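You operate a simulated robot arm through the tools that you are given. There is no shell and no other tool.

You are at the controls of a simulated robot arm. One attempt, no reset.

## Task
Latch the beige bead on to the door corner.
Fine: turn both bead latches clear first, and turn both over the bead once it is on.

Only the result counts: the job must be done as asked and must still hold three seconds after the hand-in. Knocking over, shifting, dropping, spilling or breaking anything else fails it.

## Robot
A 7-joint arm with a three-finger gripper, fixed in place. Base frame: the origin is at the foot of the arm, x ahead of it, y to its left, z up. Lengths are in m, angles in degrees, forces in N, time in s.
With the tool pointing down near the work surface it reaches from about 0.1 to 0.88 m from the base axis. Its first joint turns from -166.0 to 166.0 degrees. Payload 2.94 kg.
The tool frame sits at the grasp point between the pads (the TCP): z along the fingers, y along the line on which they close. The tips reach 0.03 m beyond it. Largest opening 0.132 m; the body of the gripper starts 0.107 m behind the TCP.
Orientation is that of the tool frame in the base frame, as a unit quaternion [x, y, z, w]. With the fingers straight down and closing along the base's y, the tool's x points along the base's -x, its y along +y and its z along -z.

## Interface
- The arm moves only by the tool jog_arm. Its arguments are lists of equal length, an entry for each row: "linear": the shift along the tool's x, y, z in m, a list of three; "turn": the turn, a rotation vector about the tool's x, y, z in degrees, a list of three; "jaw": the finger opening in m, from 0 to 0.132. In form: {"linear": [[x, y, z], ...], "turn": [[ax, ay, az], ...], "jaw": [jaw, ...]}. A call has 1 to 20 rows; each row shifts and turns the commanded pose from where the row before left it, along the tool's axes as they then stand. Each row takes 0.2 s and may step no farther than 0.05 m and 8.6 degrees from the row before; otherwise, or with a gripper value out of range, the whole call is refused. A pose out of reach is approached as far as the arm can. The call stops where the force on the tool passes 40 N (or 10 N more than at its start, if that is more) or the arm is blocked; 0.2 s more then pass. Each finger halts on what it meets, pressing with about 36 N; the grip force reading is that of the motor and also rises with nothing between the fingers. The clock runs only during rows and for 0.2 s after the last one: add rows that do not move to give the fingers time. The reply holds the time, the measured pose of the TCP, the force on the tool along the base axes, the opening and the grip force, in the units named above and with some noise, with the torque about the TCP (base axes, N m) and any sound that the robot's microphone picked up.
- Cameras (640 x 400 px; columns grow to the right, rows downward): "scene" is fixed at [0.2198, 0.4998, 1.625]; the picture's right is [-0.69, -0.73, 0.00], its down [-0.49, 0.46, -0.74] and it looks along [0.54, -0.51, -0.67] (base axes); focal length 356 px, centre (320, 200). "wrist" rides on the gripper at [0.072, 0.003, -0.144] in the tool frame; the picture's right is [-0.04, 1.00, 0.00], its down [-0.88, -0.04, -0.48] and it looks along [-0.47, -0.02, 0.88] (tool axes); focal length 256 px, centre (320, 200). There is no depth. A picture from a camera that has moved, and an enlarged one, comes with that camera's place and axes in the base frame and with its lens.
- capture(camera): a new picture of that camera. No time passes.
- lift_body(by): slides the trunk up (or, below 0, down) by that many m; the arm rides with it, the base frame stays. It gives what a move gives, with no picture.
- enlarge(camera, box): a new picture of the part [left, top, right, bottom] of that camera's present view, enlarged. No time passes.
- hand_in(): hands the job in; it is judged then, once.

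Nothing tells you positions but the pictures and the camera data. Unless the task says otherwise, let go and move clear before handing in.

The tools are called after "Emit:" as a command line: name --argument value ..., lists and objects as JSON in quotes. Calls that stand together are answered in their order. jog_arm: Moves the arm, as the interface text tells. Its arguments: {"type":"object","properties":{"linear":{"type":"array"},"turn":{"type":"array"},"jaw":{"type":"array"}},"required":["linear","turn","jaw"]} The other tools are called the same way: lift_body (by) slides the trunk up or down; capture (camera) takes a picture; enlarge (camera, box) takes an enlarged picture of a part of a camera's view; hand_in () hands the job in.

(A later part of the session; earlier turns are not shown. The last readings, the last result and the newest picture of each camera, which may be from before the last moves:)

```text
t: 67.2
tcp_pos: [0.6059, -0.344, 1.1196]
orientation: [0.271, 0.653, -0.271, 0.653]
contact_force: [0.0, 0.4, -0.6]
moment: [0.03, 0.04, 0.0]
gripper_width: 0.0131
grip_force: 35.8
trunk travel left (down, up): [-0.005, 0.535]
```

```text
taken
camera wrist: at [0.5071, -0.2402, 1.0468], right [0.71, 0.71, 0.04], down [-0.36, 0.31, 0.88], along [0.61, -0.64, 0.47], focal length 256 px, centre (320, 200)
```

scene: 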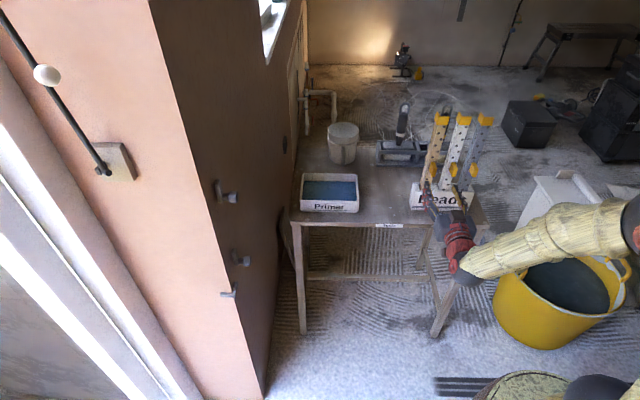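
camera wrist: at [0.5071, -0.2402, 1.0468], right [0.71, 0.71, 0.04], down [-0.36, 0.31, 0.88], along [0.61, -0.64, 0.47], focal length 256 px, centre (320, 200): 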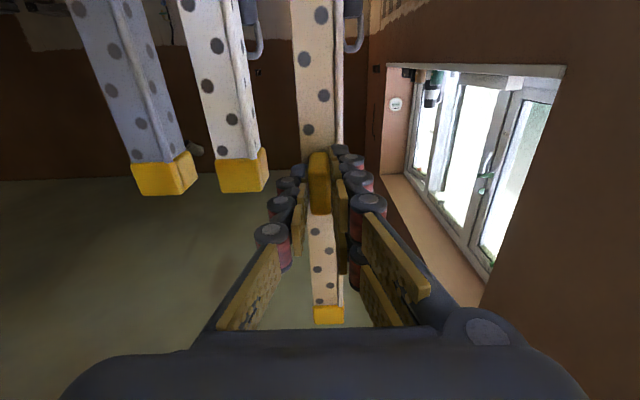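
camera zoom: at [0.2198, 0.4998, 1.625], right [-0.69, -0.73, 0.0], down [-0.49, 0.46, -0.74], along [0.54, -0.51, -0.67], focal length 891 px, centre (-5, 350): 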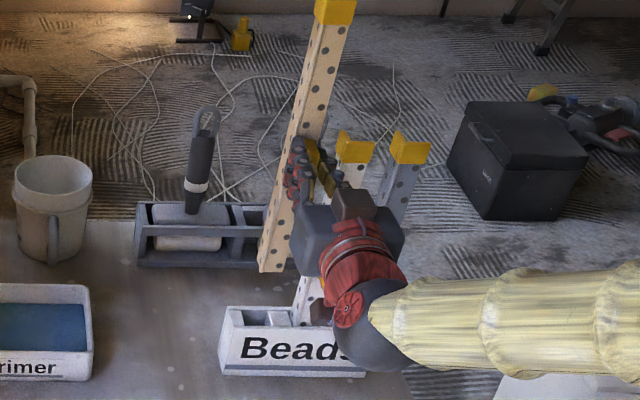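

The bead's lower end is ≈ 0.164 m below the grip; seated on the foot the TCP should be at z ≈ 0.966. I'll back away from the rack and begin swinging toward the door, keeping the bead upright.

Emit:
jog_arm --linear '[[0, 0, -0.03], [0, 0, -0.03], [0, 0, -0.034], [0, 0.0433, -0.0151], [0, 0.045, -0.0092], [0, 0.0458, -0.0034], [0, 0, 0]]' --turn '[[0, 0, 0], [0, 0, 0], [0, 0, 0], [-7.5, 0, 0], [-7.5, 0, 0], [-7.5, 0, 0], [0, 0, 0]]' --jaw '[0.0, 0.0, 0.0, 0.0, 0.0, 0.0, 0.0]'

Emit:
capture --camera "scene"

```text
t: 68.8
tcp_pos: [0.6002, -0.1534, 1.1199]
orientation: [0.138, 0.694, -0.138, 0.693]
contact_force: [0.0, 0.0, -0.1]
moment: [0.0, 0.02, 0.0]
gripper_width: 0.013
grip_force: 35.9
trunk travel left (down, up): [-0.005, 0.535]
```

```text
taken
```

scene: 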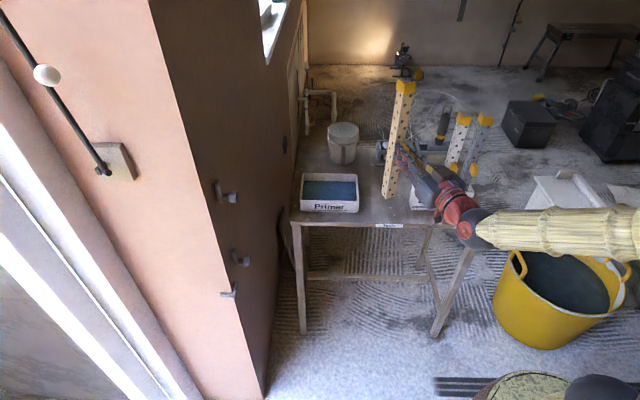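

Going as planned; the bead is held upright. Continuing the swing.

Emit:
jog_arm --linear '[[0, 0.0459, 0.0027], [0, 0.0451, 0.0086], [0, 0.0435, 0.0144], [0, 0.0363, 0.0023], [0, 0.0357, 0.007], [0, 0, 0]]' --turn '[[-7.5, 0, 0], [-7.5, 0, 0], [-7.5, 0, 0], [-7.5, 0, 0], [-7.5, 0, 0], [0, 0, 0]]' --jaw '[0.0, 0.0, 0.0, 0.0, 0.0, 0.0]'

Emit:
capture --camera "scene"

```text
t: 70.2
tcp_pos: [0.6642, 0.0422, 1.1187]
orientation: [-0.093, 0.701, 0.092, 0.701]
contact_force: [-0.1, 0.0, 0.2]
moment: [0.0, 0.01, 0.03]
gripper_width: 0.0131
grip_force: 35.7
trunk travel left (down, up): [-0.005, 0.535]
```

```text
taken
```

scene: 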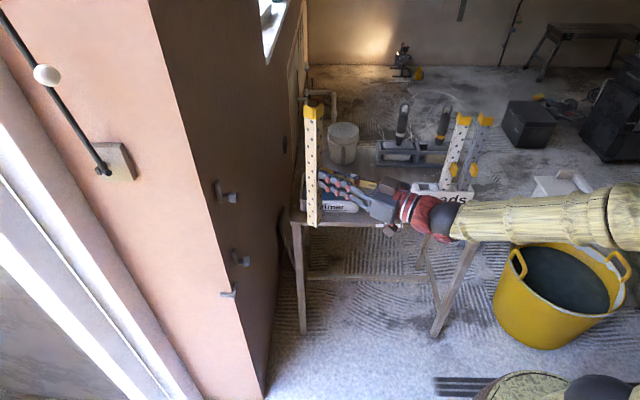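

Emit:
jog_arm --linear '[[0, 0.0345, 0.0116], [0, 0.0326, 0.016], [0, 0.0302, 0.0202], [0, 0.0274, 0.0239], [0, 0, 0], [0, 0, 0]]' --turn '[[-7.5, 0, 0], [-7.5, 0, 0], [-7.5, 0, 0], [-7.5, 0, 0], [0, 0, 0], [0, 0, 0]]' --jaw '[0.0, 0.0, 0.0, 0.0, 0.0, 0.0]'

Emit:
capture --camera "scene"

Emit:
capture --camera "wrist"

```text
t: 71.6
tcp_pos: [0.6704, 0.1866, 1.1177]
orientation: [-0.271, 0.654, 0.27, 0.653]
contact_force: [0.3, 0.3, -1.1]
moment: [-0.03, 0.03, 0.0]
gripper_width: 0.0132
grip_force: 36.2
trunk travel left (down, up): [-0.005, 0.535]
```

```text
taken
```

scene: 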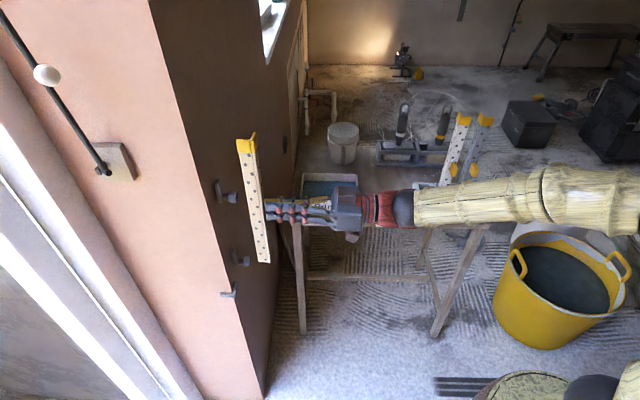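

```text
taken
camera wrist: at [0.5677, 0.0872, 1.0441], right [-0.71, 0.71, 0.04], down [-0.31, -0.36, 0.88], along [0.64, 0.61, 0.48], focal length 256 px, centre (320, 200)
```

wrist: 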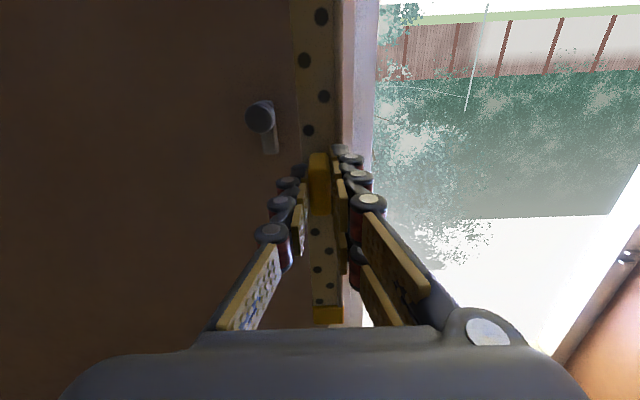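

At the door, the bead is upright in front of the corner. I'll lower to just above foot-lip height (bead bottom ≈ 0.83), still 15 cm off, and inspect.

Emit:
jog_arm --linear '[[0.04, 0, 0], [0.04, 0, 0], [0.04, 0, 0], [0, 0, 0], [0, 0, 0]]' --turn '[[0, 0, 0], [0, 0, 0], [0, 0, 0], [0, 0, 0], [0, 0, 0]]' --jaw '[0.0, 0.0, 0.0, 0.0, 0.0]'

Emit:
enlarge --camera "scene" --box '[190, 180, 330, 320]'

Emit:
enlarge --camera "wrist" --box '[220, 0, 420, 160]'

```text
t: 72.8
tcp_pos: [0.672, 0.1862, 0.9973]
orientation: [-0.27, 0.653, 0.27, 0.653]
contact_force: [0.1, -0.5, -0.6]
moment: [-0.06, 0.0, 0.0]
gripper_width: 0.0131
grip_force: 36.2
trunk travel left (down, up): [-0.005, 0.535]
```

```text
2.86 times, centred on (260, 250) of scene
camera zoom: at [0.2198, 0.4998, 1.625], right [-0.69, -0.73, 0.0], down [-0.49, 0.46, -0.74], along [0.54, -0.51, -0.67], focal length 1018 px, centre (491, 57)
```

zoom: 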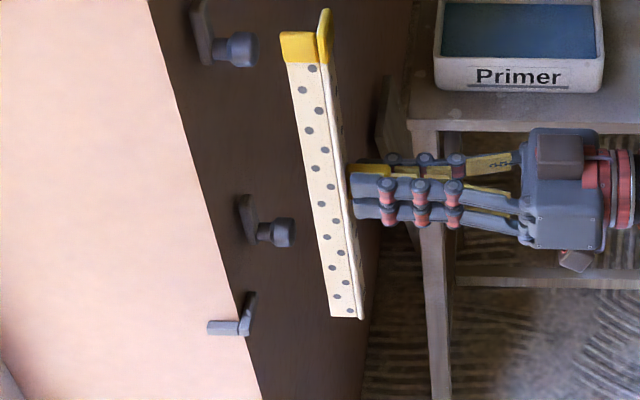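

```text
2.50 times, centred on (320, 80) of wrist
camera zoom: at [0.5675, 0.0865, 0.9248], right [-0.71, 0.71, 0.04], down [-0.31, -0.36, 0.88], along [0.64, 0.61, 0.48], focal length 640 px, centre (320, 500)
```

zoom: 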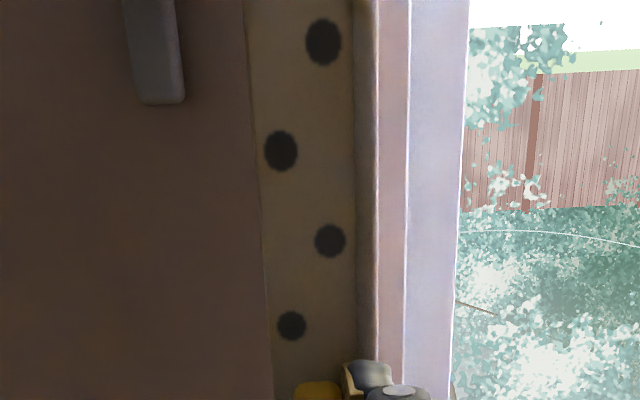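

Alignment good: the side flange clears the corner by about 1 cm. I'll advance until the wide flange is a few mm off the brown face.

Emit:
jog_arm --linear '[[0, 0, 0.03], [0, 0, 0.03], [0, 0, 0.025], [0, 0, 0.015], [0, 0, 0.0076], [0, 0, 0]]' --turn '[[0, 0, 0], [0, 0, 0], [0, 0, 0], [0, 0, 0], [0, 0, 0], [0, 0, 0]]' --jaw '[0.0, 0.0, 0.0, 0.0, 0.0, 0.0]'

Emit:
enlarge --camera "scene" --box '[190, 180, 290, 300]'

Emit:
enlarge --camera "wrist" --box '[240, 0, 400, 160]'

Emit:
enlarge --camera "scene" --box '[210, 255, 250, 305]'

```text
t: 74.2
tcp_pos: [0.751, 0.2641, 0.999]
orientation: [-0.269, 0.654, 0.27, 0.654]
contact_force: [-0.6, 0.5, -1.1]
moment: [-0.05, 0.0, 0.03]
gripper_width: 0.0129
grip_force: 36.0
trunk travel left (down, up): [-0.005, 0.535]
```

```text
3.33 times, centred on (240, 240) of scene
camera zoom: at [0.2198, 0.4998, 1.625], right [-0.69, -0.73, 0.0], down [-0.49, 0.46, -0.74], along [0.54, -0.51, -0.67], focal length 1188 px, centre (587, 67)
```

zoom: 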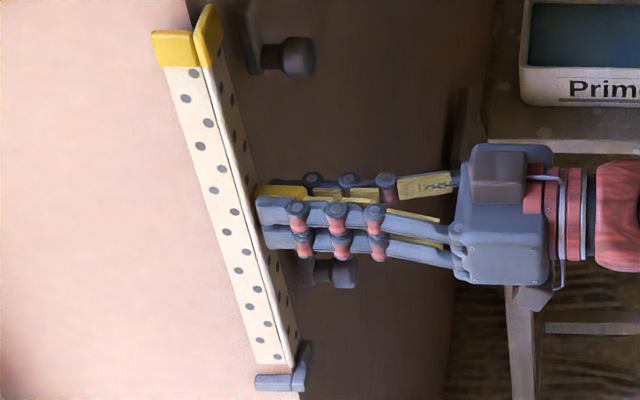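

```text
2.50 times, centred on (320, 80) of wrist
camera zoom: at [0.6474, 0.1651, 0.9267], right [-0.71, 0.71, 0.04], down [-0.31, -0.36, 0.88], along [0.64, 0.61, 0.48], focal length 640 px, centre (320, 500)
```

zoom: 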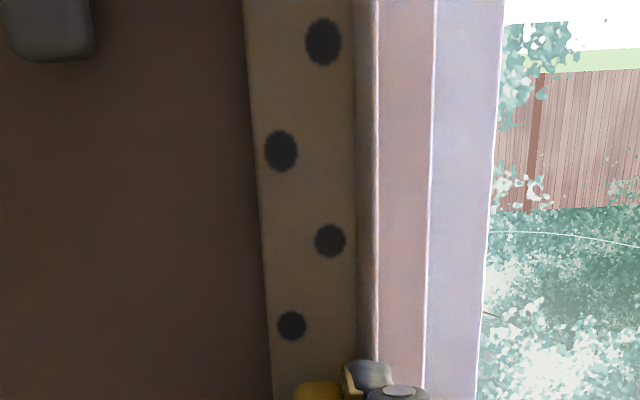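

```text
8.00 times, centred on (230, 280) of scene
camera zoom: at [0.2198, 0.4998, 1.625], right [-0.69, -0.73, 0.0], down [-0.49, 0.46, -0.74], along [0.54, -0.51, -0.67], focal length 2852 px, centre (1040, -440)
```

zoom: 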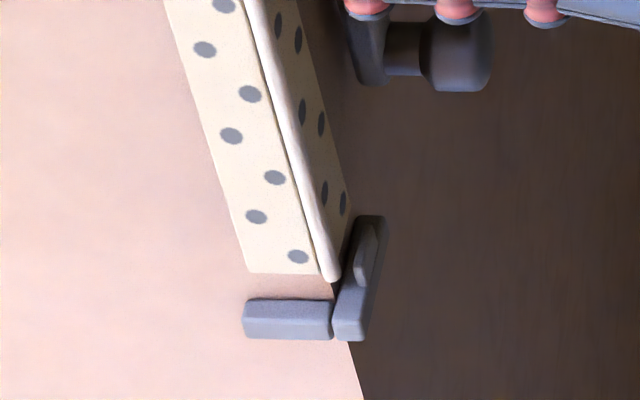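

Bead sits just in front of the corner, its bottom above the foot lip. Now I'll slide it sideways (tool −y) until the side flange meets the pink face, in small steps.

Emit:
jog_arm --linear '[[0, -0.003, 0], [0, -0.003, 0], [0, -0.0015, 0], [0, 0, 0]]' --turn '[[0, 0, 0], [0, 0, 0], [0, 0, 0], [0, 0, 0]]' --jaw '[0.0, 0.0, 0.0, 0.0]'

Emit:
enlarge --camera "scene" --box '[210, 255, 250, 305]'

Emit:
enlarge --camera "wrist" --box '[280, 80, 360, 160]'

```text
t: 75.2
tcp_pos: [0.7573, 0.2589, 0.9989]
orientation: [-0.271, 0.653, 0.271, 0.653]
contact_force: [-0.7, 0.0, -1.2]
moment: [-0.03, 0.0, -0.04]
gripper_width: 0.013
grip_force: 36.1
trunk travel left (down, up): [-0.005, 0.535]
```

```text
8.00 times, centred on (230, 280) of scene
camera zoom: at [0.2198, 0.4998, 1.625], right [-0.69, -0.73, 0.0], down [-0.49, 0.46, -0.74], along [0.54, -0.51, -0.67], focal length 2852 px, centre (1040, -440)
```

zoom: 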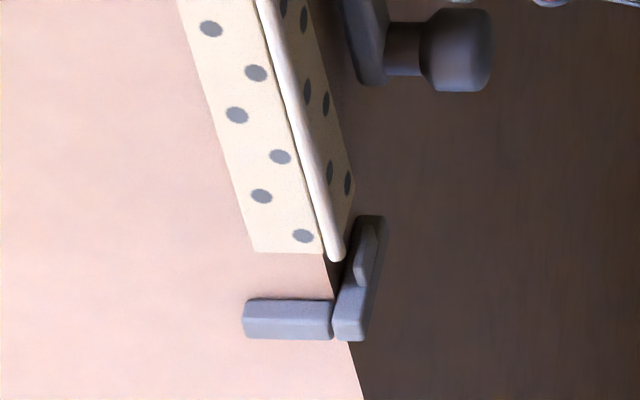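

```text
5.00 times, centred on (320, 120) of wrist
camera zoom: at [0.6531, 0.1596, 0.9264], right [-0.71, 0.71, 0.04], down [-0.31, -0.36, 0.88], along [0.64, 0.61, 0.48], focal length 1280 px, centre (320, 600)
```

zoom: 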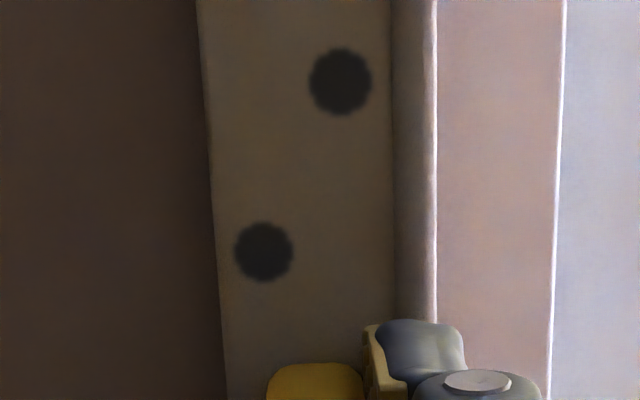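

Emit:
jog_arm --linear '[[0, -0.0015, 0], [0, 0, 0]]' --turn '[[0, 0, 0], [0, 0, 0]]' --jaw '[0.0, 0.0]'

Emit:
jog_arm --linear '[[0, -0.0015, 0], [0, 0, 0]]' --turn '[[0, 0, 0], [0, 0, 0]]' --jaw '[0.0, 0.0]'

```text
t: 75.8
tcp_pos: [0.7574, 0.2589, 0.9998]
orientation: [-0.271, 0.654, 0.27, 0.653]
contact_force: [-1.6, 0.6, -0.6]
moment: [-0.03, -0.01, 0.15]
gripper_width: 0.0133
grip_force: 35.6
trunk travel left (down, up): [-0.005, 0.535]
```

```text
t: 76.4
tcp_pos: [0.758, 0.2576, 0.9989]
orientation: [-0.271, 0.652, 0.271, 0.654]
contact_force: [-6.4, 6.8, 1.2]
moment: [0.06, -0.06, 0.34]
gripper_width: 0.0131
grip_force: 36.2
trunk travel left (down, up): [-0.005, 0.535]
```

Contact with the pink face (≈ 9 N). I'll ease off slightly and now press gently inward until the wide flange meets the brown face.

Emit:
jog_arm --linear '[[0, 0.0008, 0.0015], [0, 0, 0]]' --turn '[[0, 0, 0], [0, 0, 0]]' --jaw '[0.0, 0.0]'

Emit:
jog_arm --linear '[[0, 0, 0.0015], [0, 0, 0]]' --turn '[[0, 0, 0], [0, 0, 0]]' --jaw '[0.0, 0.0]'

```text
t: 77.0
tcp_pos: [0.758, 0.259, 0.9987]
orientation: [-0.271, 0.654, 0.27, 0.653]
contact_force: [-5.4, 3.5, 0.1]
moment: [0.02, -0.04, 0.28]
gripper_width: 0.0132
grip_force: 36.2
trunk travel left (down, up): [-0.005, 0.535]
```

```text
t: 77.6
tcp_pos: [0.7591, 0.2601, 0.9994]
orientation: [-0.27, 0.654, 0.27, 0.653]
contact_force: [-2.6, 0.8, -1.7]
moment: [-0.09, 0.06, 0.12]
gripper_width: 0.0134
grip_force: 36.1
trunk travel left (down, up): [-0.005, 0.535]
```

Emit:
jog_arm --linear '[[0, 0, 0.0012], [0, 0, 0]]' --turn '[[0, 0, 0], [0, 0, 0]]' --jaw '[0.0, 0.0]'

Emit:
jog_arm --linear '[[0, 0, 0.0012], [0, 0, 0]]' --turn '[[0, 0, 0], [0, 0, 0]]' --jaw '[0.0, 0.0]'

Emit:
jog_arm --linear '[[0, 0, 0.0012], [0, 0, 0]]' --turn '[[0, 0, 0], [0, 0, 0]]' --jaw '[0.0, 0.0]'

```text
t: 78.2
tcp_pos: [0.7601, 0.2608, 0.998]
orientation: [-0.27, 0.653, 0.27, 0.654]
contact_force: [-4.5, -0.6, 2.1]
moment: [-0.29, 0.25, 0.04]
gripper_width: 0.0134
grip_force: 36.1
trunk travel left (down, up): [-0.005, 0.535]
```

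```text
t: 78.8
tcp_pos: [0.7598, 0.2615, 0.9982]
orientation: [-0.27, 0.653, 0.27, 0.654]
contact_force: [-9.5, -7.1, 0.8]
moment: [-0.16, 0.13, 0.08]
gripper_width: 0.0132
grip_force: 36.0
trunk travel left (down, up): [-0.005, 0.535]
```

```text
t: 79.4
tcp_pos: [0.7598, 0.2612, 0.9982]
orientation: [-0.269, 0.653, 0.271, 0.654]
contact_force: [-22.0, -16.5, -1.3]
moment: [0.05, -0.11, 0.1]
gripper_width: 0.0127
grip_force: 35.9
trunk travel left (down, up): [-0.005, 0.535]
```

Both flanges are in contact. I'll relax the push to a light touch and lower toward the foot in small steps.

Emit:
jog_arm --linear '[[0, 0, -0.0022], [0.005, 0, 0], [0.005, 0, 0], [0.004, 0, 0], [0, 0, 0]]' --turn '[[0, 0, 0], [0, 0, 0], [0, 0, 0], [0, 0, 0], [0, 0, 0]]' --jaw '[0.0, 0.0, 0.0, 0.0, 0.0]'

Emit:
enlarge --camera "scene" --box '[210, 255, 250, 305]'

```text
t: 80.6
tcp_pos: [0.7608, 0.2615, 0.9842]
orientation: [-0.271, 0.653, 0.271, 0.653]
contact_force: [-2.0, 0.1, 1.4]
moment: [0.23, -0.22, 0.09]
gripper_width: 0.013
grip_force: 36.3
trunk travel left (down, up): [-0.005, 0.535]
```

```text
8.00 times, centred on (230, 280) of scene
camera zoom: at [0.2198, 0.4998, 1.625], right [-0.69, -0.73, 0.0], down [-0.49, 0.46, -0.74], along [0.54, -0.51, -0.67], focal length 2852 px, centre (1040, -440)
```

zoom: 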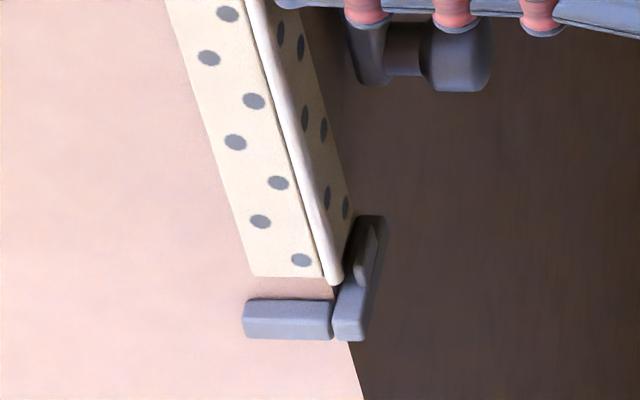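

Emit:
jog_arm --linear '[[0.004, 0, 0], [0.004, 0, 0], [0, 0, 0]]' --turn '[[0, 0, 0], [0, 0, 0], [0, 0, 0]]' --jaw '[0.0, 0.0, 0.0]'

Emit:
jog_arm --linear '[[0.003, 0, 0], [0.003, 0, 0], [0, 0, 0]]' --turn '[[0, 0, 0], [0, 0, 0], [0, 0, 0]]' --jaw '[0.0, 0.0, 0.0]'

Emit:
enlarge --camera "scene" --box '[210, 255, 250, 305]'

```text
t: 81.4
tcp_pos: [0.7602, 0.2606, 0.9771]
orientation: [-0.27, 0.653, 0.27, 0.654]
contact_force: [-3.8, -2.5, 2.3]
moment: [0.02, -0.08, 0.04]
gripper_width: 0.013
grip_force: 36.2
trunk travel left (down, up): [-0.005, 0.535]
```

```text
t: 82.2
tcp_pos: [0.7599, 0.2612, 0.9708]
orientation: [-0.27, 0.653, 0.27, 0.654]
contact_force: [2.2, 0.1, 6.0]
moment: [0.61, -0.71, -0.05]
gripper_width: 0.0131
grip_force: 36.0
trunk travel left (down, up): [-0.005, 0.535]
```

```text
8.00 times, centred on (230, 280) of scene
camera zoom: at [0.2198, 0.4998, 1.625], right [-0.69, -0.73, 0.0], down [-0.49, 0.46, -0.74], along [0.54, -0.51, -0.67], focal length 2852 px, centre (1040, -440)
```

zoom: 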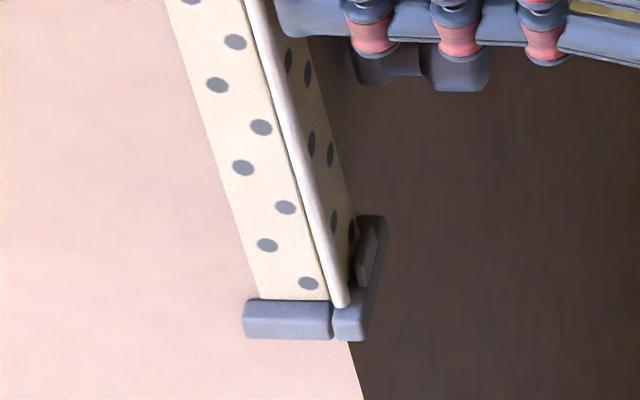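

Emit:
jog_arm --linear '[[0.0015, 0, 0], [0, 0, 0]]' --turn '[[0, 0, 0], [0, 0, 0]]' --jaw '[0.0, 0.0]'

Emit:
enlarge --camera "scene" --box '[215, 275, 245, 300]'

Emit:
enlarge --camera "scene" --box '[180, 160, 280, 300]'

```text
t: 82.8
tcp_pos: [0.7597, 0.262, 0.9694]
orientation: [-0.271, 0.653, 0.27, 0.653]
contact_force: [2.5, 0.3, 6.8]
moment: [0.34, -0.44, 0.0]
gripper_width: 0.0133
grip_force: 35.8
trunk travel left (down, up): [-0.005, 0.535]
```

```text
16.00 times, centred on (230, 288) of scene
camera zoom: at [0.2198, 0.4998, 1.625], right [-0.69, -0.73, 0.0], down [-0.49, 0.46, -0.74], along [0.54, -0.51, -0.67], focal length 5704 px, centre (1760, -1200)
```

zoom: 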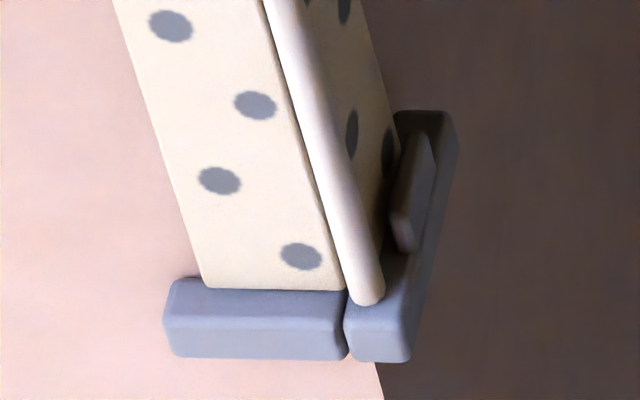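

```text
2.86 times, centred on (230, 230) of scene
camera zoom: at [0.2198, 0.4998, 1.625], right [-0.69, -0.73, 0.0], down [-0.49, 0.46, -0.74], along [0.54, -0.51, -0.67], focal length 1018 px, centre (577, 114)
```

zoom: 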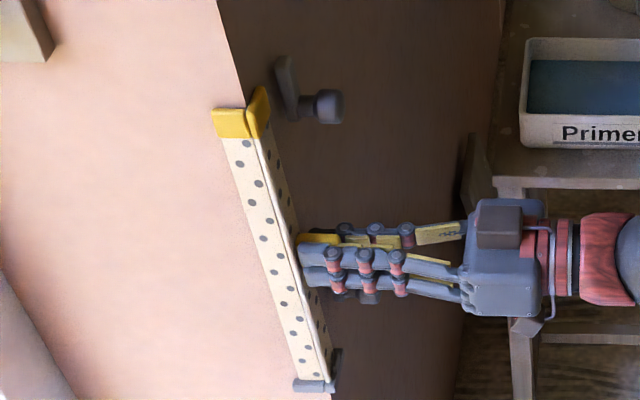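

The bead's lower end is inside the lip and nearly on the foot. A few more millimetre steps down.

Emit:
jog_arm --linear '[[0.0015, 0, 0], [0, 0, 0]]' --turn '[[0, 0, 0], [0, 0, 0]]' --jaw '[0.0, 0.0]'

Emit:
jog_arm --linear '[[0.0015, 0, 0], [0, 0, 0]]' --turn '[[0, 0, 0], [0, 0, 0]]' --jaw '[0.0, 0.0]'

```text
t: 83.4
tcp_pos: [0.7588, 0.2618, 0.9693]
orientation: [-0.27, 0.653, 0.27, 0.654]
contact_force: [1.1, 1.1, 9.5]
moment: [0.3, -0.37, -0.04]
gripper_width: 0.0127
grip_force: 35.9
trunk travel left (down, up): [-0.005, 0.535]
```

```text
t: 84.0
tcp_pos: [0.7584, 0.2599, 0.9679]
orientation: [-0.27, 0.652, 0.27, 0.655]
contact_force: [-1.4, -3.9, 17.3]
moment: [-0.07, 0.03, -0.02]
gripper_width: 0.0132
grip_force: 36.3
trunk travel left (down, up): [-0.005, 0.535]
```

Seated on the foot (17 N upward). I'll check the fit at the top and from the wrist.

Emit:
enlarge --camera "scene" --box '[195, 185, 245, 225]'

Emit:
enlarge --camera "wrist" --box '[260, 20, 380, 160]'

Emit:
enlarge --camera "scene" --box '[215, 275, 245, 300]'

```text
10.00 times, centred on (220, 205) of scene
camera zoom: at [0.2198, 0.4998, 1.625], right [-0.69, -0.73, 0.0], down [-0.49, 0.46, -0.74], along [0.54, -0.51, -0.67], focal length 3565 px, centre (1320, 150)
```

zoom: 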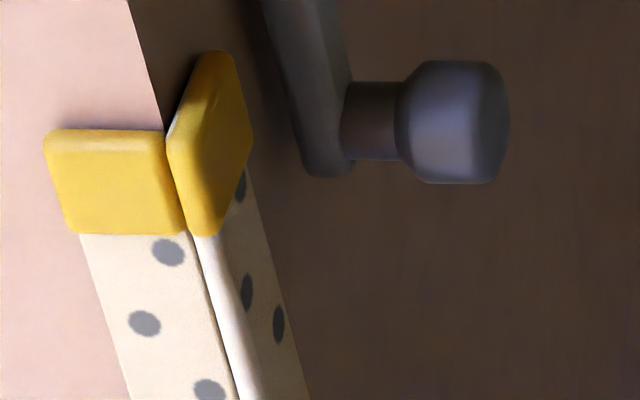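

```text
2.86 times, centred on (320, 90) of wrist
camera zoom: at [0.6558, 0.162, 0.8953], right [-0.71, 0.71, 0.04], down [-0.31, -0.36, 0.88], along [0.64, 0.61, 0.48], focal length 731 px, centre (320, 514)
```

zoom: 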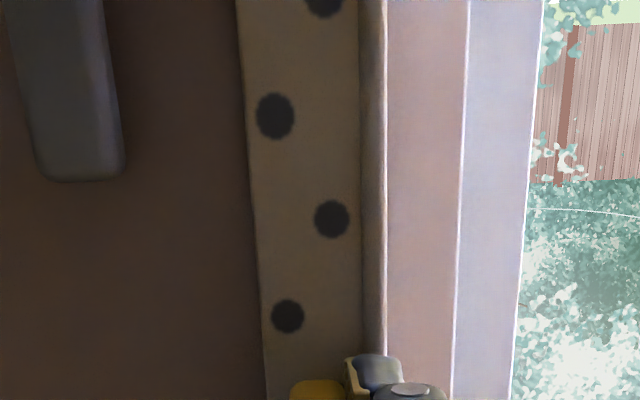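

```text
16.00 times, centred on (230, 288) of scene
camera zoom: at [0.2198, 0.4998, 1.625], right [-0.69, -0.73, 0.0], down [-0.49, 0.46, -0.74], along [0.54, -0.51, -0.67], focal length 5704 px, centre (1760, -1200)
```

zoom: 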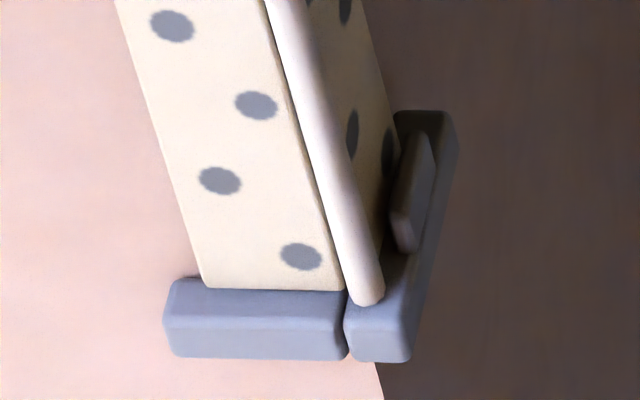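

The bead is seated on the foot inside the lip. I'll relieve the downward load, press lightly into both faces, then open the fingers.

Emit:
jog_arm --linear '[[-0.001, 0, 0], [0, -0.001, 0.0015], [0, 0, 0]]' --turn '[[0, 0, 0], [0, 0, 0], [0, 0, 0]]' --jaw '[0.0, 0.0, 0.0]'

```text
t: 84.8
tcp_pos: [0.7596, 0.2614, 0.9686]
orientation: [-0.27, 0.653, 0.27, 0.654]
contact_force: [-9.5, -3.5, 16.2]
moment: [0.66, -0.57, 0.12]
gripper_width: 0.0132
grip_force: 35.7
trunk travel left (down, up): [-0.005, 0.535]
```

Emit:
jog_arm --linear '[[-0.001, 0, 0], [0, 0, 0], [0, 0, 0], [0, 0, 0], [0, 0, 0]]' --turn '[[0, 0, 0], [0, 0, 0], [0, 0, 0], [0, 0, 0], [0, 0, 0]]' --jaw '[0.0, 0.015, 0.02, 0.03, 0.034]'

Emit:
enlarge --camera "scene" --box '[195, 185, 245, 225]'

Emit:
enlarge --camera "scene" --box '[215, 275, 245, 300]'

Emit:
enlarge --camera "wrist" --box '[260, 60, 380, 200]'

```text
t: 86.0
tcp_pos: [0.7619, 0.2613, 0.9667]
orientation: [-0.27, 0.654, 0.27, 0.654]
contact_force: [0.6, -0.9, -0.1]
moment: [0.02, -0.01, 0.0]
gripper_width: 0.0341
grip_force: 0.1
trunk travel left (down, up): [-0.005, 0.535]
```

```text
10.00 times, centred on (220, 205) of scene
camera zoom: at [0.2198, 0.4998, 1.625], right [-0.69, -0.73, 0.0], down [-0.49, 0.46, -0.74], along [0.54, -0.51, -0.67], focal length 3565 px, centre (1320, 150)
```

zoom: 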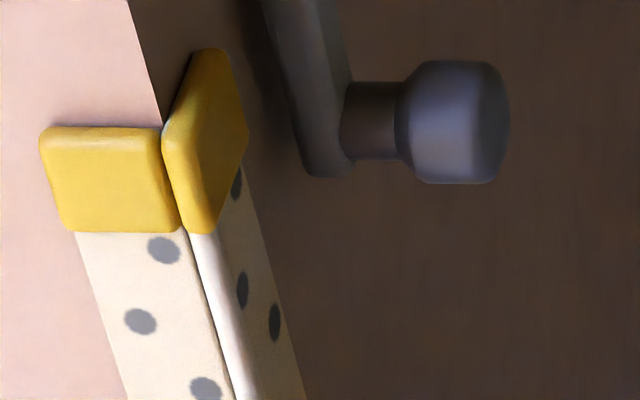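

```text
16.00 times, centred on (230, 288) of scene
camera zoom: at [0.2198, 0.4998, 1.625], right [-0.69, -0.73, 0.0], down [-0.49, 0.46, -0.74], along [0.54, -0.51, -0.67], focal length 5704 px, centre (1760, -1200)
```

zoom: 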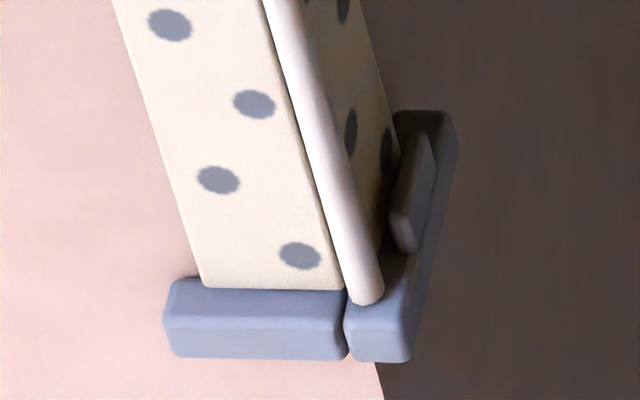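

```text
2.86 times, centred on (320, 130) of wrist
camera zoom: at [0.6583, 0.1621, 0.8944], right [-0.71, 0.71, 0.04], down [-0.31, -0.36, 0.88], along [0.64, 0.61, 0.48], focal length 731 px, centre (320, 400)
```

zoom: 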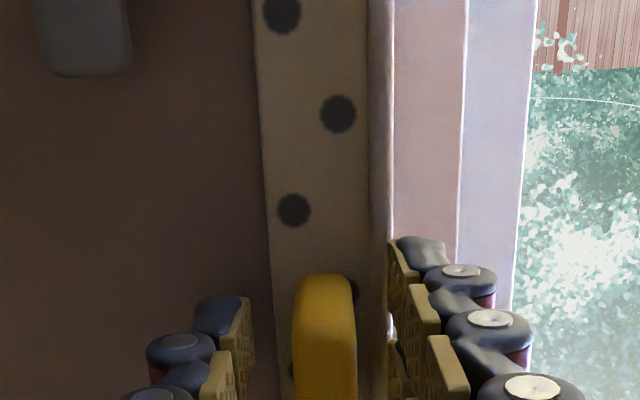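

The bead stands on its own. I'll back straight out and check that it remains in place.

Emit:
jog_arm --linear '[[0, 0, -0.01], [0, 0, -0.02], [0, 0, -0.03], [0, 0, -0.035], [0, 0, -0.035], [0, 0, 0]]' --turn '[[0, 0, 0], [0, 0, 0], [0, 0, 0], [0, 0, 0], [0, 0, 0], [0, 0, 0]]' --jaw '[0.034, 0.034, 0.034, 0.034, 0.05, 0.06]'

Emit:
enlarge --camera "scene" --box '[180, 160, 280, 300]'

Emit:
capture --camera "wrist"

```text
t: 87.4
tcp_pos: [0.6669, 0.1691, 0.9699]
orientation: [-0.271, 0.653, 0.271, 0.653]
contact_force: [-0.3, 0.0, -0.8]
moment: [-0.01, 0.01, 0.01]
gripper_width: 0.06
grip_force: 0.1
trunk travel left (down, up): [-0.005, 0.535]
```

```text
2.86 times, centred on (230, 230) of scene
camera zoom: at [0.2198, 0.4998, 1.625], right [-0.69, -0.73, 0.0], down [-0.49, 0.46, -0.74], along [0.54, -0.51, -0.67], focal length 1018 px, centre (577, 114)
```

zoom: 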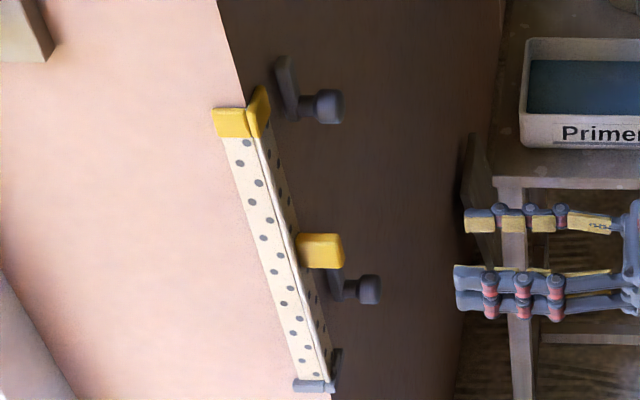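

```text
taken
camera wrist: at [0.5642, 0.0699, 0.8982], right [-0.71, 0.71, 0.04], down [-0.31, -0.36, 0.88], along [0.64, 0.61, 0.48], focal length 256 px, centre (320, 200)
```

wrist: 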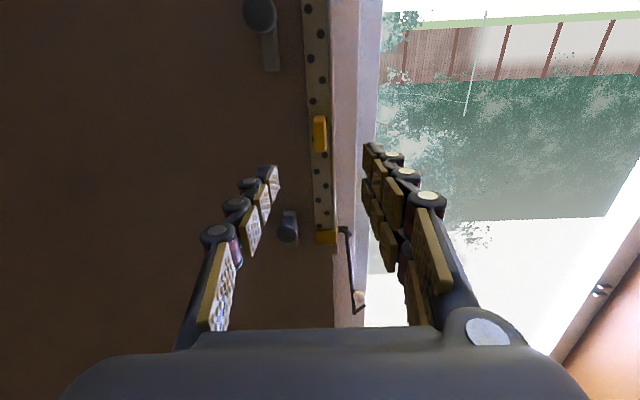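

The bead stays put. Next, the upper latch: I'll move in front of its knob and roll the hand +90° so the closing turn runs back to 0°.

Emit:
jog_arm --linear '[[0, -0.0486, 0], [-0.04, 0, 0], [-0.04, 0, 0], [-0.0406, 0, 0], [0, 0, 0], [0, 0, 0], [0, 0, 0], [0, 0, 0], [0, 0, 0], [0, 0, 0], [0, 0, 0], [0, 0, 0], [0, 0, 0], [0, 0, 0], [0, 0, 0], [0, 0, 0], [0, 0, 0]]' --turn '[[0, 0, 0], [0, 0, 0], [0, 0, 0], [0, 0, 0], [0, 0, 7.5], [0, 0, 7.5], [0, 0, 7.5], [0, 0, 7.5], [0, 0, 7.5], [0, 0, 7.5], [0, 0, 7.5], [0, 0, 7.5], [0, 0, 7.5], [0, 0, 7.5], [0, 0, 7.5], [0, 0, 7.5], [0, 0, 0]]' --jaw '[0.06, 0.06, 0.06, 0.06, 0.06, 0.06, 0.06, 0.06, 0.06, 0.06, 0.06, 0.06, 0.06, 0.06, 0.06, 0.06, 0.06]'

Emit:
capture --camera "wrist"

Emit:
capture --camera "scene"

```text
t: 91.0
tcp_pos: [0.7048, 0.1354, 1.0899]
orientation: [0.272, 0.653, 0.653, 0.271]
contact_force: [-0.5, -0.2, 0.0]
moment: [0.02, 0.01, -0.01]
gripper_width: 0.0602
grip_force: 0.2
trunk travel left (down, up): [-0.005, 0.535]
```

```text
taken
camera wrist: at [0.5521, 0.0848, 1.0917], right [0.03, -0.03, 1.0], down [0.28, -0.96, -0.04], along [0.96, 0.28, -0.02], focal length 256 px, centre (320, 200)
```

wrist: 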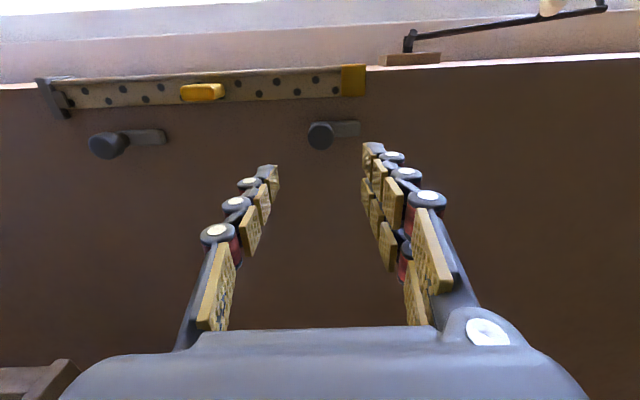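

```text
taken
```

scene: 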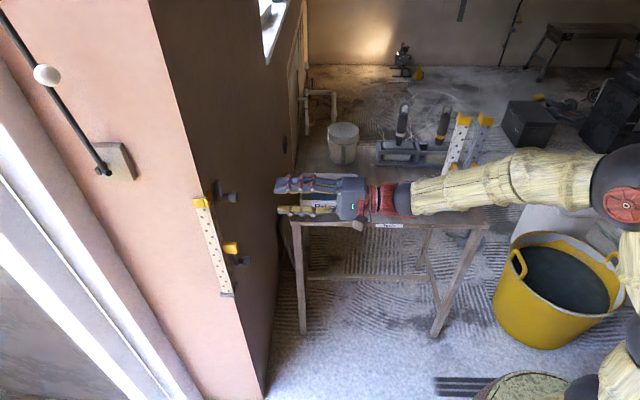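

Reachable. I'll trim laterally 2 mm, advance and grip the upper knob.

Emit:
jog_arm --linear '[[0.002, 0.0006, 0.03], [0, 0, 0.04], [0, 0, 0.03], [0, 0, 0.012], [0, 0, 0], [0, 0, 0], [0, 0, 0], [0, 0, 0], [0, 0, 0]]' --turn '[[0, 0, 0], [0, 0, 0], [0, 0, 0], [0, 0, 0], [0, 0, 0], [0, 0, 0], [0, 0, 0], [0, 0, 0], [0, 0, 0]]' --jaw '[0.06, 0.06, 0.06, 0.06, 0.04, 0.02, 0.015, 0.01, 0.01]'

Emit:
enlarge --camera "wrist" --box '[240, 40, 400, 200]'

```text
t: 93.0
tcp_pos: [0.7826, 0.2167, 1.0902]
orientation: [0.271, 0.654, 0.653, 0.27]
contact_force: [-1.0, -0.1, -7.0]
moment: [-0.14, 0.08, 0.21]
gripper_width: 0.026
grip_force: 33.1
trunk travel left (down, up): [-0.005, 0.535]
```

```text
2.50 times, centred on (320, 120) of wrist
camera zoom: at [0.63, 0.1659, 1.0929], right [0.03, -0.03, 1.0], down [0.28, -0.96, -0.04], along [0.96, 0.29, -0.02], focal length 640 px, centre (320, 400)
```

zoom: 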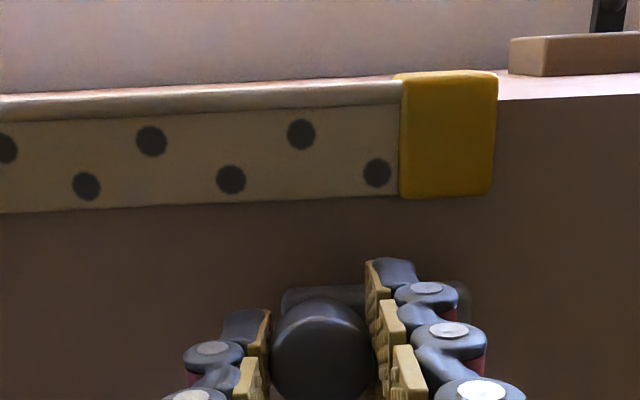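

Gripped. Turning the upper lever down toward the bead, in two stages.

Emit:
jog_arm --linear '[[0, 0, 0], [0, 0, 0], [0, 0, 0], [0, 0, 0], [0, 0, 0], [0, 0, 0], [0, 0, 0]]' --turn '[[0, 0, -7.5], [0, 0, -7.5], [0, 0, -7.5], [0, 0, -7.5], [0, 0, -7.5], [0, 0, -7.5], [0, 0, 0]]' --jaw '[0.01, 0.01, 0.01, 0.01, 0.01, 0.01, 0.01]'

Emit:
enlarge --camera "wrist" --box '[240, 40, 400, 200]'

Emit:
enlarge --camera "scene" --box '[195, 185, 255, 235]'

```text
t: 94.6
tcp_pos: [0.7825, 0.2161, 1.0911]
orientation: [-0.001, 0.707, 0.5, 0.501]
contact_force: [7.2, 6.7, 3.9]
moment: [0.15, -0.17, -0.06]
gripper_width: 0.0262
grip_force: 44.9
trunk travel left (down, up): [-0.005, 0.535]
```

```text
2.50 times, centred on (320, 120) of wrist
camera zoom: at [0.6436, 0.1524, 1.0405], right [-0.48, 0.48, 0.74], down [0.12, -0.79, 0.59], along [0.87, 0.37, 0.32], focal length 640 px, centre (320, 400)
```

zoom: 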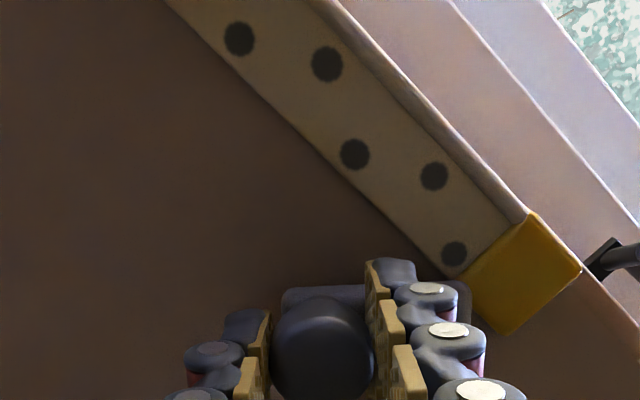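

```text
8.00 times, centred on (225, 210) of scene
camera zoom: at [0.2198, 0.4998, 1.625], right [-0.69, -0.73, 0.0], down [-0.49, 0.46, -0.74], along [0.54, -0.51, -0.67], focal length 2852 px, centre (1080, 120)
```

zoom: 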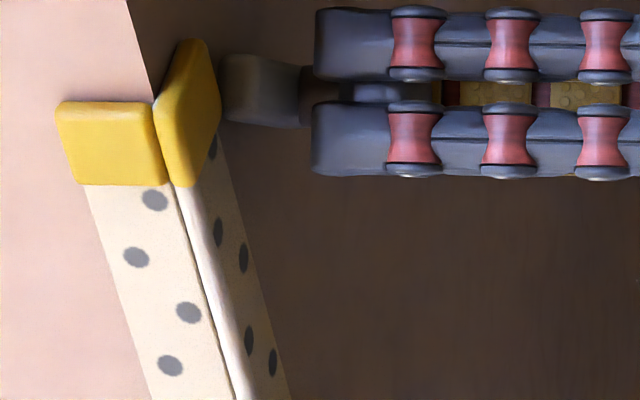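

At 45° the lever tip is passing near the yellow cap, and torque about the turning axis is still about zero. I'll continue in single steps, watching for resistance.

Emit:
jog_arm --linear '[[0, 0, 0], [0, 0, 0]]' --turn '[[0, 0, -7.5], [0, 0, 0]]' --jaw '[0.01, 0.01]'

Emit:
enlarge --camera "wrist" --box '[300, 80, 380, 160]'

Emit:
enlarge --camera "scene" --box '[195, 185, 245, 225]'

```text
t: 95.2
tcp_pos: [0.7827, 0.2164, 1.0898]
orientation: [-0.046, 0.705, 0.466, 0.533]
contact_force: [12.6, 6.2, 7.7]
moment: [0.13, -0.16, -0.07]
gripper_width: 0.0259
grip_force: 44.7
trunk travel left (down, up): [-0.005, 0.535]
```

```text
5.00 times, centred on (340, 120) of wrist
camera zoom: at [0.6484, 0.1476, 1.0341], right [-0.54, 0.54, 0.64], down [0.06, -0.74, 0.67], along [0.84, 0.41, 0.37], focal length 1280 px, centre (220, 600)
```

zoom: 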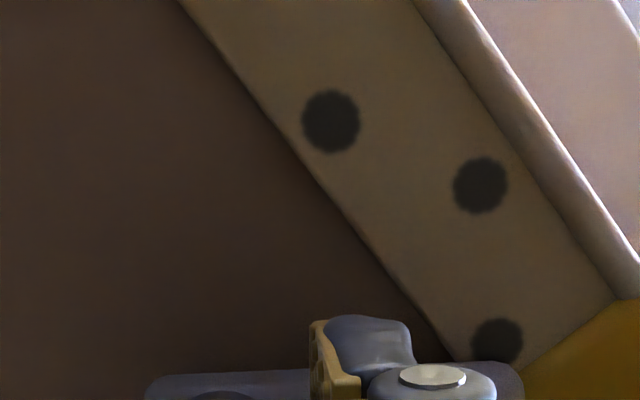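

```text
10.00 times, centred on (220, 205) of scene
camera zoom: at [0.2198, 0.4998, 1.625], right [-0.69, -0.73, 0.0], down [-0.49, 0.46, -0.74], along [0.54, -0.51, -0.67], focal length 3565 px, centre (1320, 150)
```

zoom: 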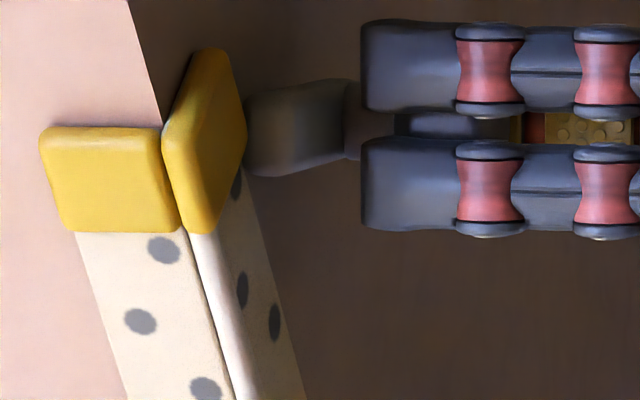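

Torque about the axis remains near zero and the bead hasn't moved; the forces are just slight pivot misalignment. Continuing step by step.

Emit:
jog_arm --linear '[[0, 0, 0], [0, 0, 0]]' --turn '[[0, 0, -7.5], [0, 0, 0]]' --jaw '[0.01, 0.01]'

Emit:
enlarge --camera "wrist" --box '[280, 80, 400, 180]'

Emit:
enlarge --camera "scene" --box '[195, 185, 245, 225]'

```text
t: 95.8
tcp_pos: [0.7828, 0.216, 1.0908]
orientation: [-0.093, 0.7, 0.43, 0.562]
contact_force: [13.3, 8.8, 10.9]
moment: [0.42, -0.42, -0.2]
gripper_width: 0.0261
grip_force: 45.5
trunk travel left (down, up): [-0.005, 0.535]
```

```text
4.00 times, centred on (340, 130) of wrist
camera zoom: at [0.6537, 0.1422, 1.0287], right [-0.6, 0.6, 0.54], down [0.0, -0.67, 0.74], along [0.8, 0.44, 0.4], focal length 1024 px, centre (240, 480)
```

zoom: 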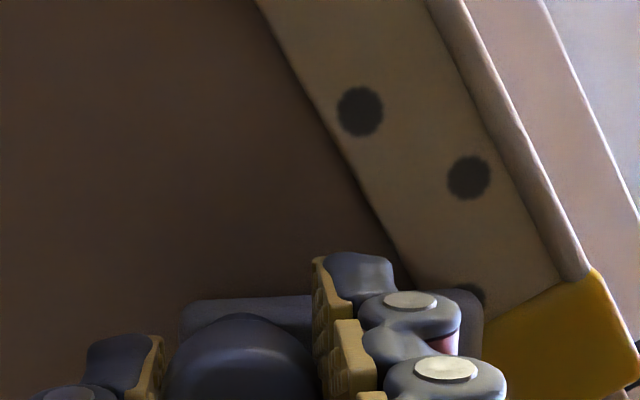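

```text
10.00 times, centred on (220, 205) of scene
camera zoom: at [0.2198, 0.4998, 1.625], right [-0.69, -0.73, 0.0], down [-0.49, 0.46, -0.74], along [0.54, -0.51, -0.67], focal length 3565 px, centre (1320, 150)
```

zoom: 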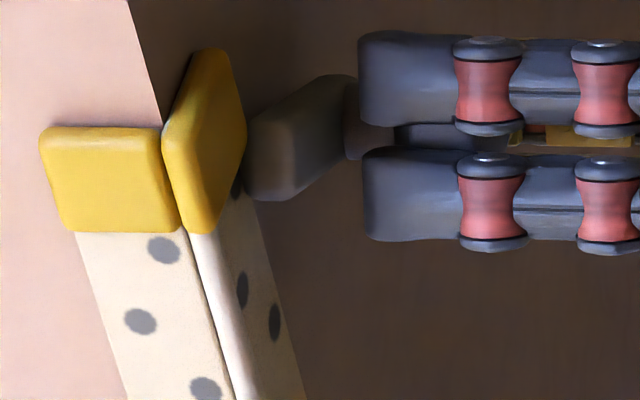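

The lever is sweeping over the flange below the cap without disturbing the bead. Continuing.

Emit:
jog_arm --linear '[[0, 0, 0], [0, 0, 0], [0, 0, 0]]' --turn '[[0, 0, -7.5], [0, 0, -7.5], [0, 0, 0]]' --jaw '[0.01, 0.01, 0.01]'

Emit:
enlarge --camera "scene" --box '[195, 185, 245, 225]'

```text
t: 96.6
tcp_pos: [0.7822, 0.2161, 1.0913]
orientation: [-0.183, 0.682, 0.353, 0.613]
contact_force: [7.4, 8.0, 12.0]
moment: [0.57, -0.56, 0.0]
gripper_width: 0.0259
grip_force: 45.5
trunk travel left (down, up): [-0.005, 0.535]
```

```text
10.00 times, centred on (220, 205) of scene
camera zoom: at [0.2198, 0.4998, 1.625], right [-0.69, -0.73, 0.0], down [-0.49, 0.46, -0.74], along [0.54, -0.51, -0.67], focal length 3565 px, centre (1320, 150)
```

zoom: 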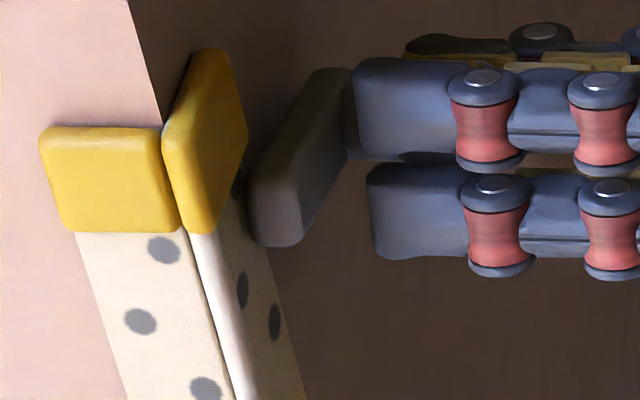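

Emit:
jog_arm --linear '[[0, 0, 0], [0, 0, 0], [0, 0, 0]]' --turn '[[0, 0, -7.5], [0, 0, -7.5], [0, 0, 0]]' --jaw '[0.01, 0.01, 0.01]'

Emit:
enlarge --camera "scene" --box '[195, 185, 245, 225]'

Emit:
enlarge --camera "wrist" --box '[260, 60, 400, 180]'

```text
t: 97.4
tcp_pos: [0.7823, 0.2165, 1.0903]
orientation: [-0.27, 0.653, 0.27, 0.654]
contact_force: [6.4, 9.0, 14.4]
moment: [0.56, -0.39, 0.1]
gripper_width: 0.026
grip_force: 45.4
trunk travel left (down, up): [-0.005, 0.535]
```

```text
10.00 times, centred on (220, 205) of scene
camera zoom: at [0.2198, 0.4998, 1.625], right [-0.69, -0.73, 0.0], down [-0.49, 0.46, -0.74], along [0.54, -0.51, -0.67], focal length 3565 px, centre (1320, 150)
```

zoom: 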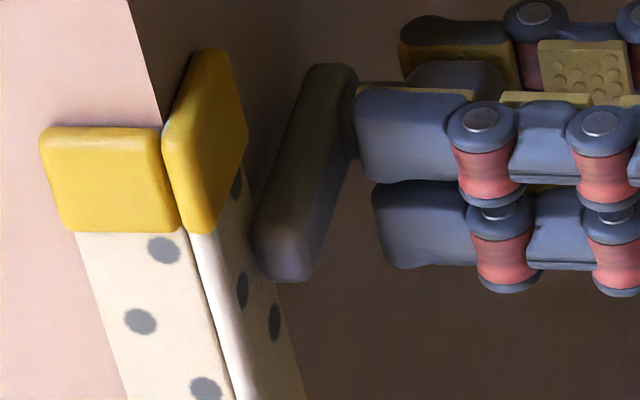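

```text
3.33 times, centred on (330, 120) of wrist
camera zoom: at [0.6788, 0.117, 1.0176], right [-0.71, 0.71, 0.04], down [-0.31, -0.36, 0.88], along [0.64, 0.61, 0.48], focal length 853 px, centre (287, 467)
```

zoom: 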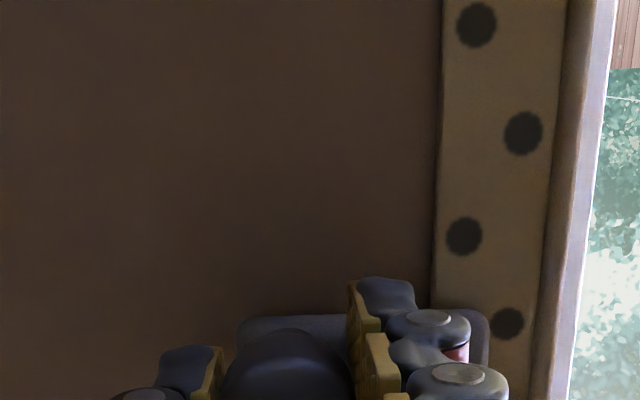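

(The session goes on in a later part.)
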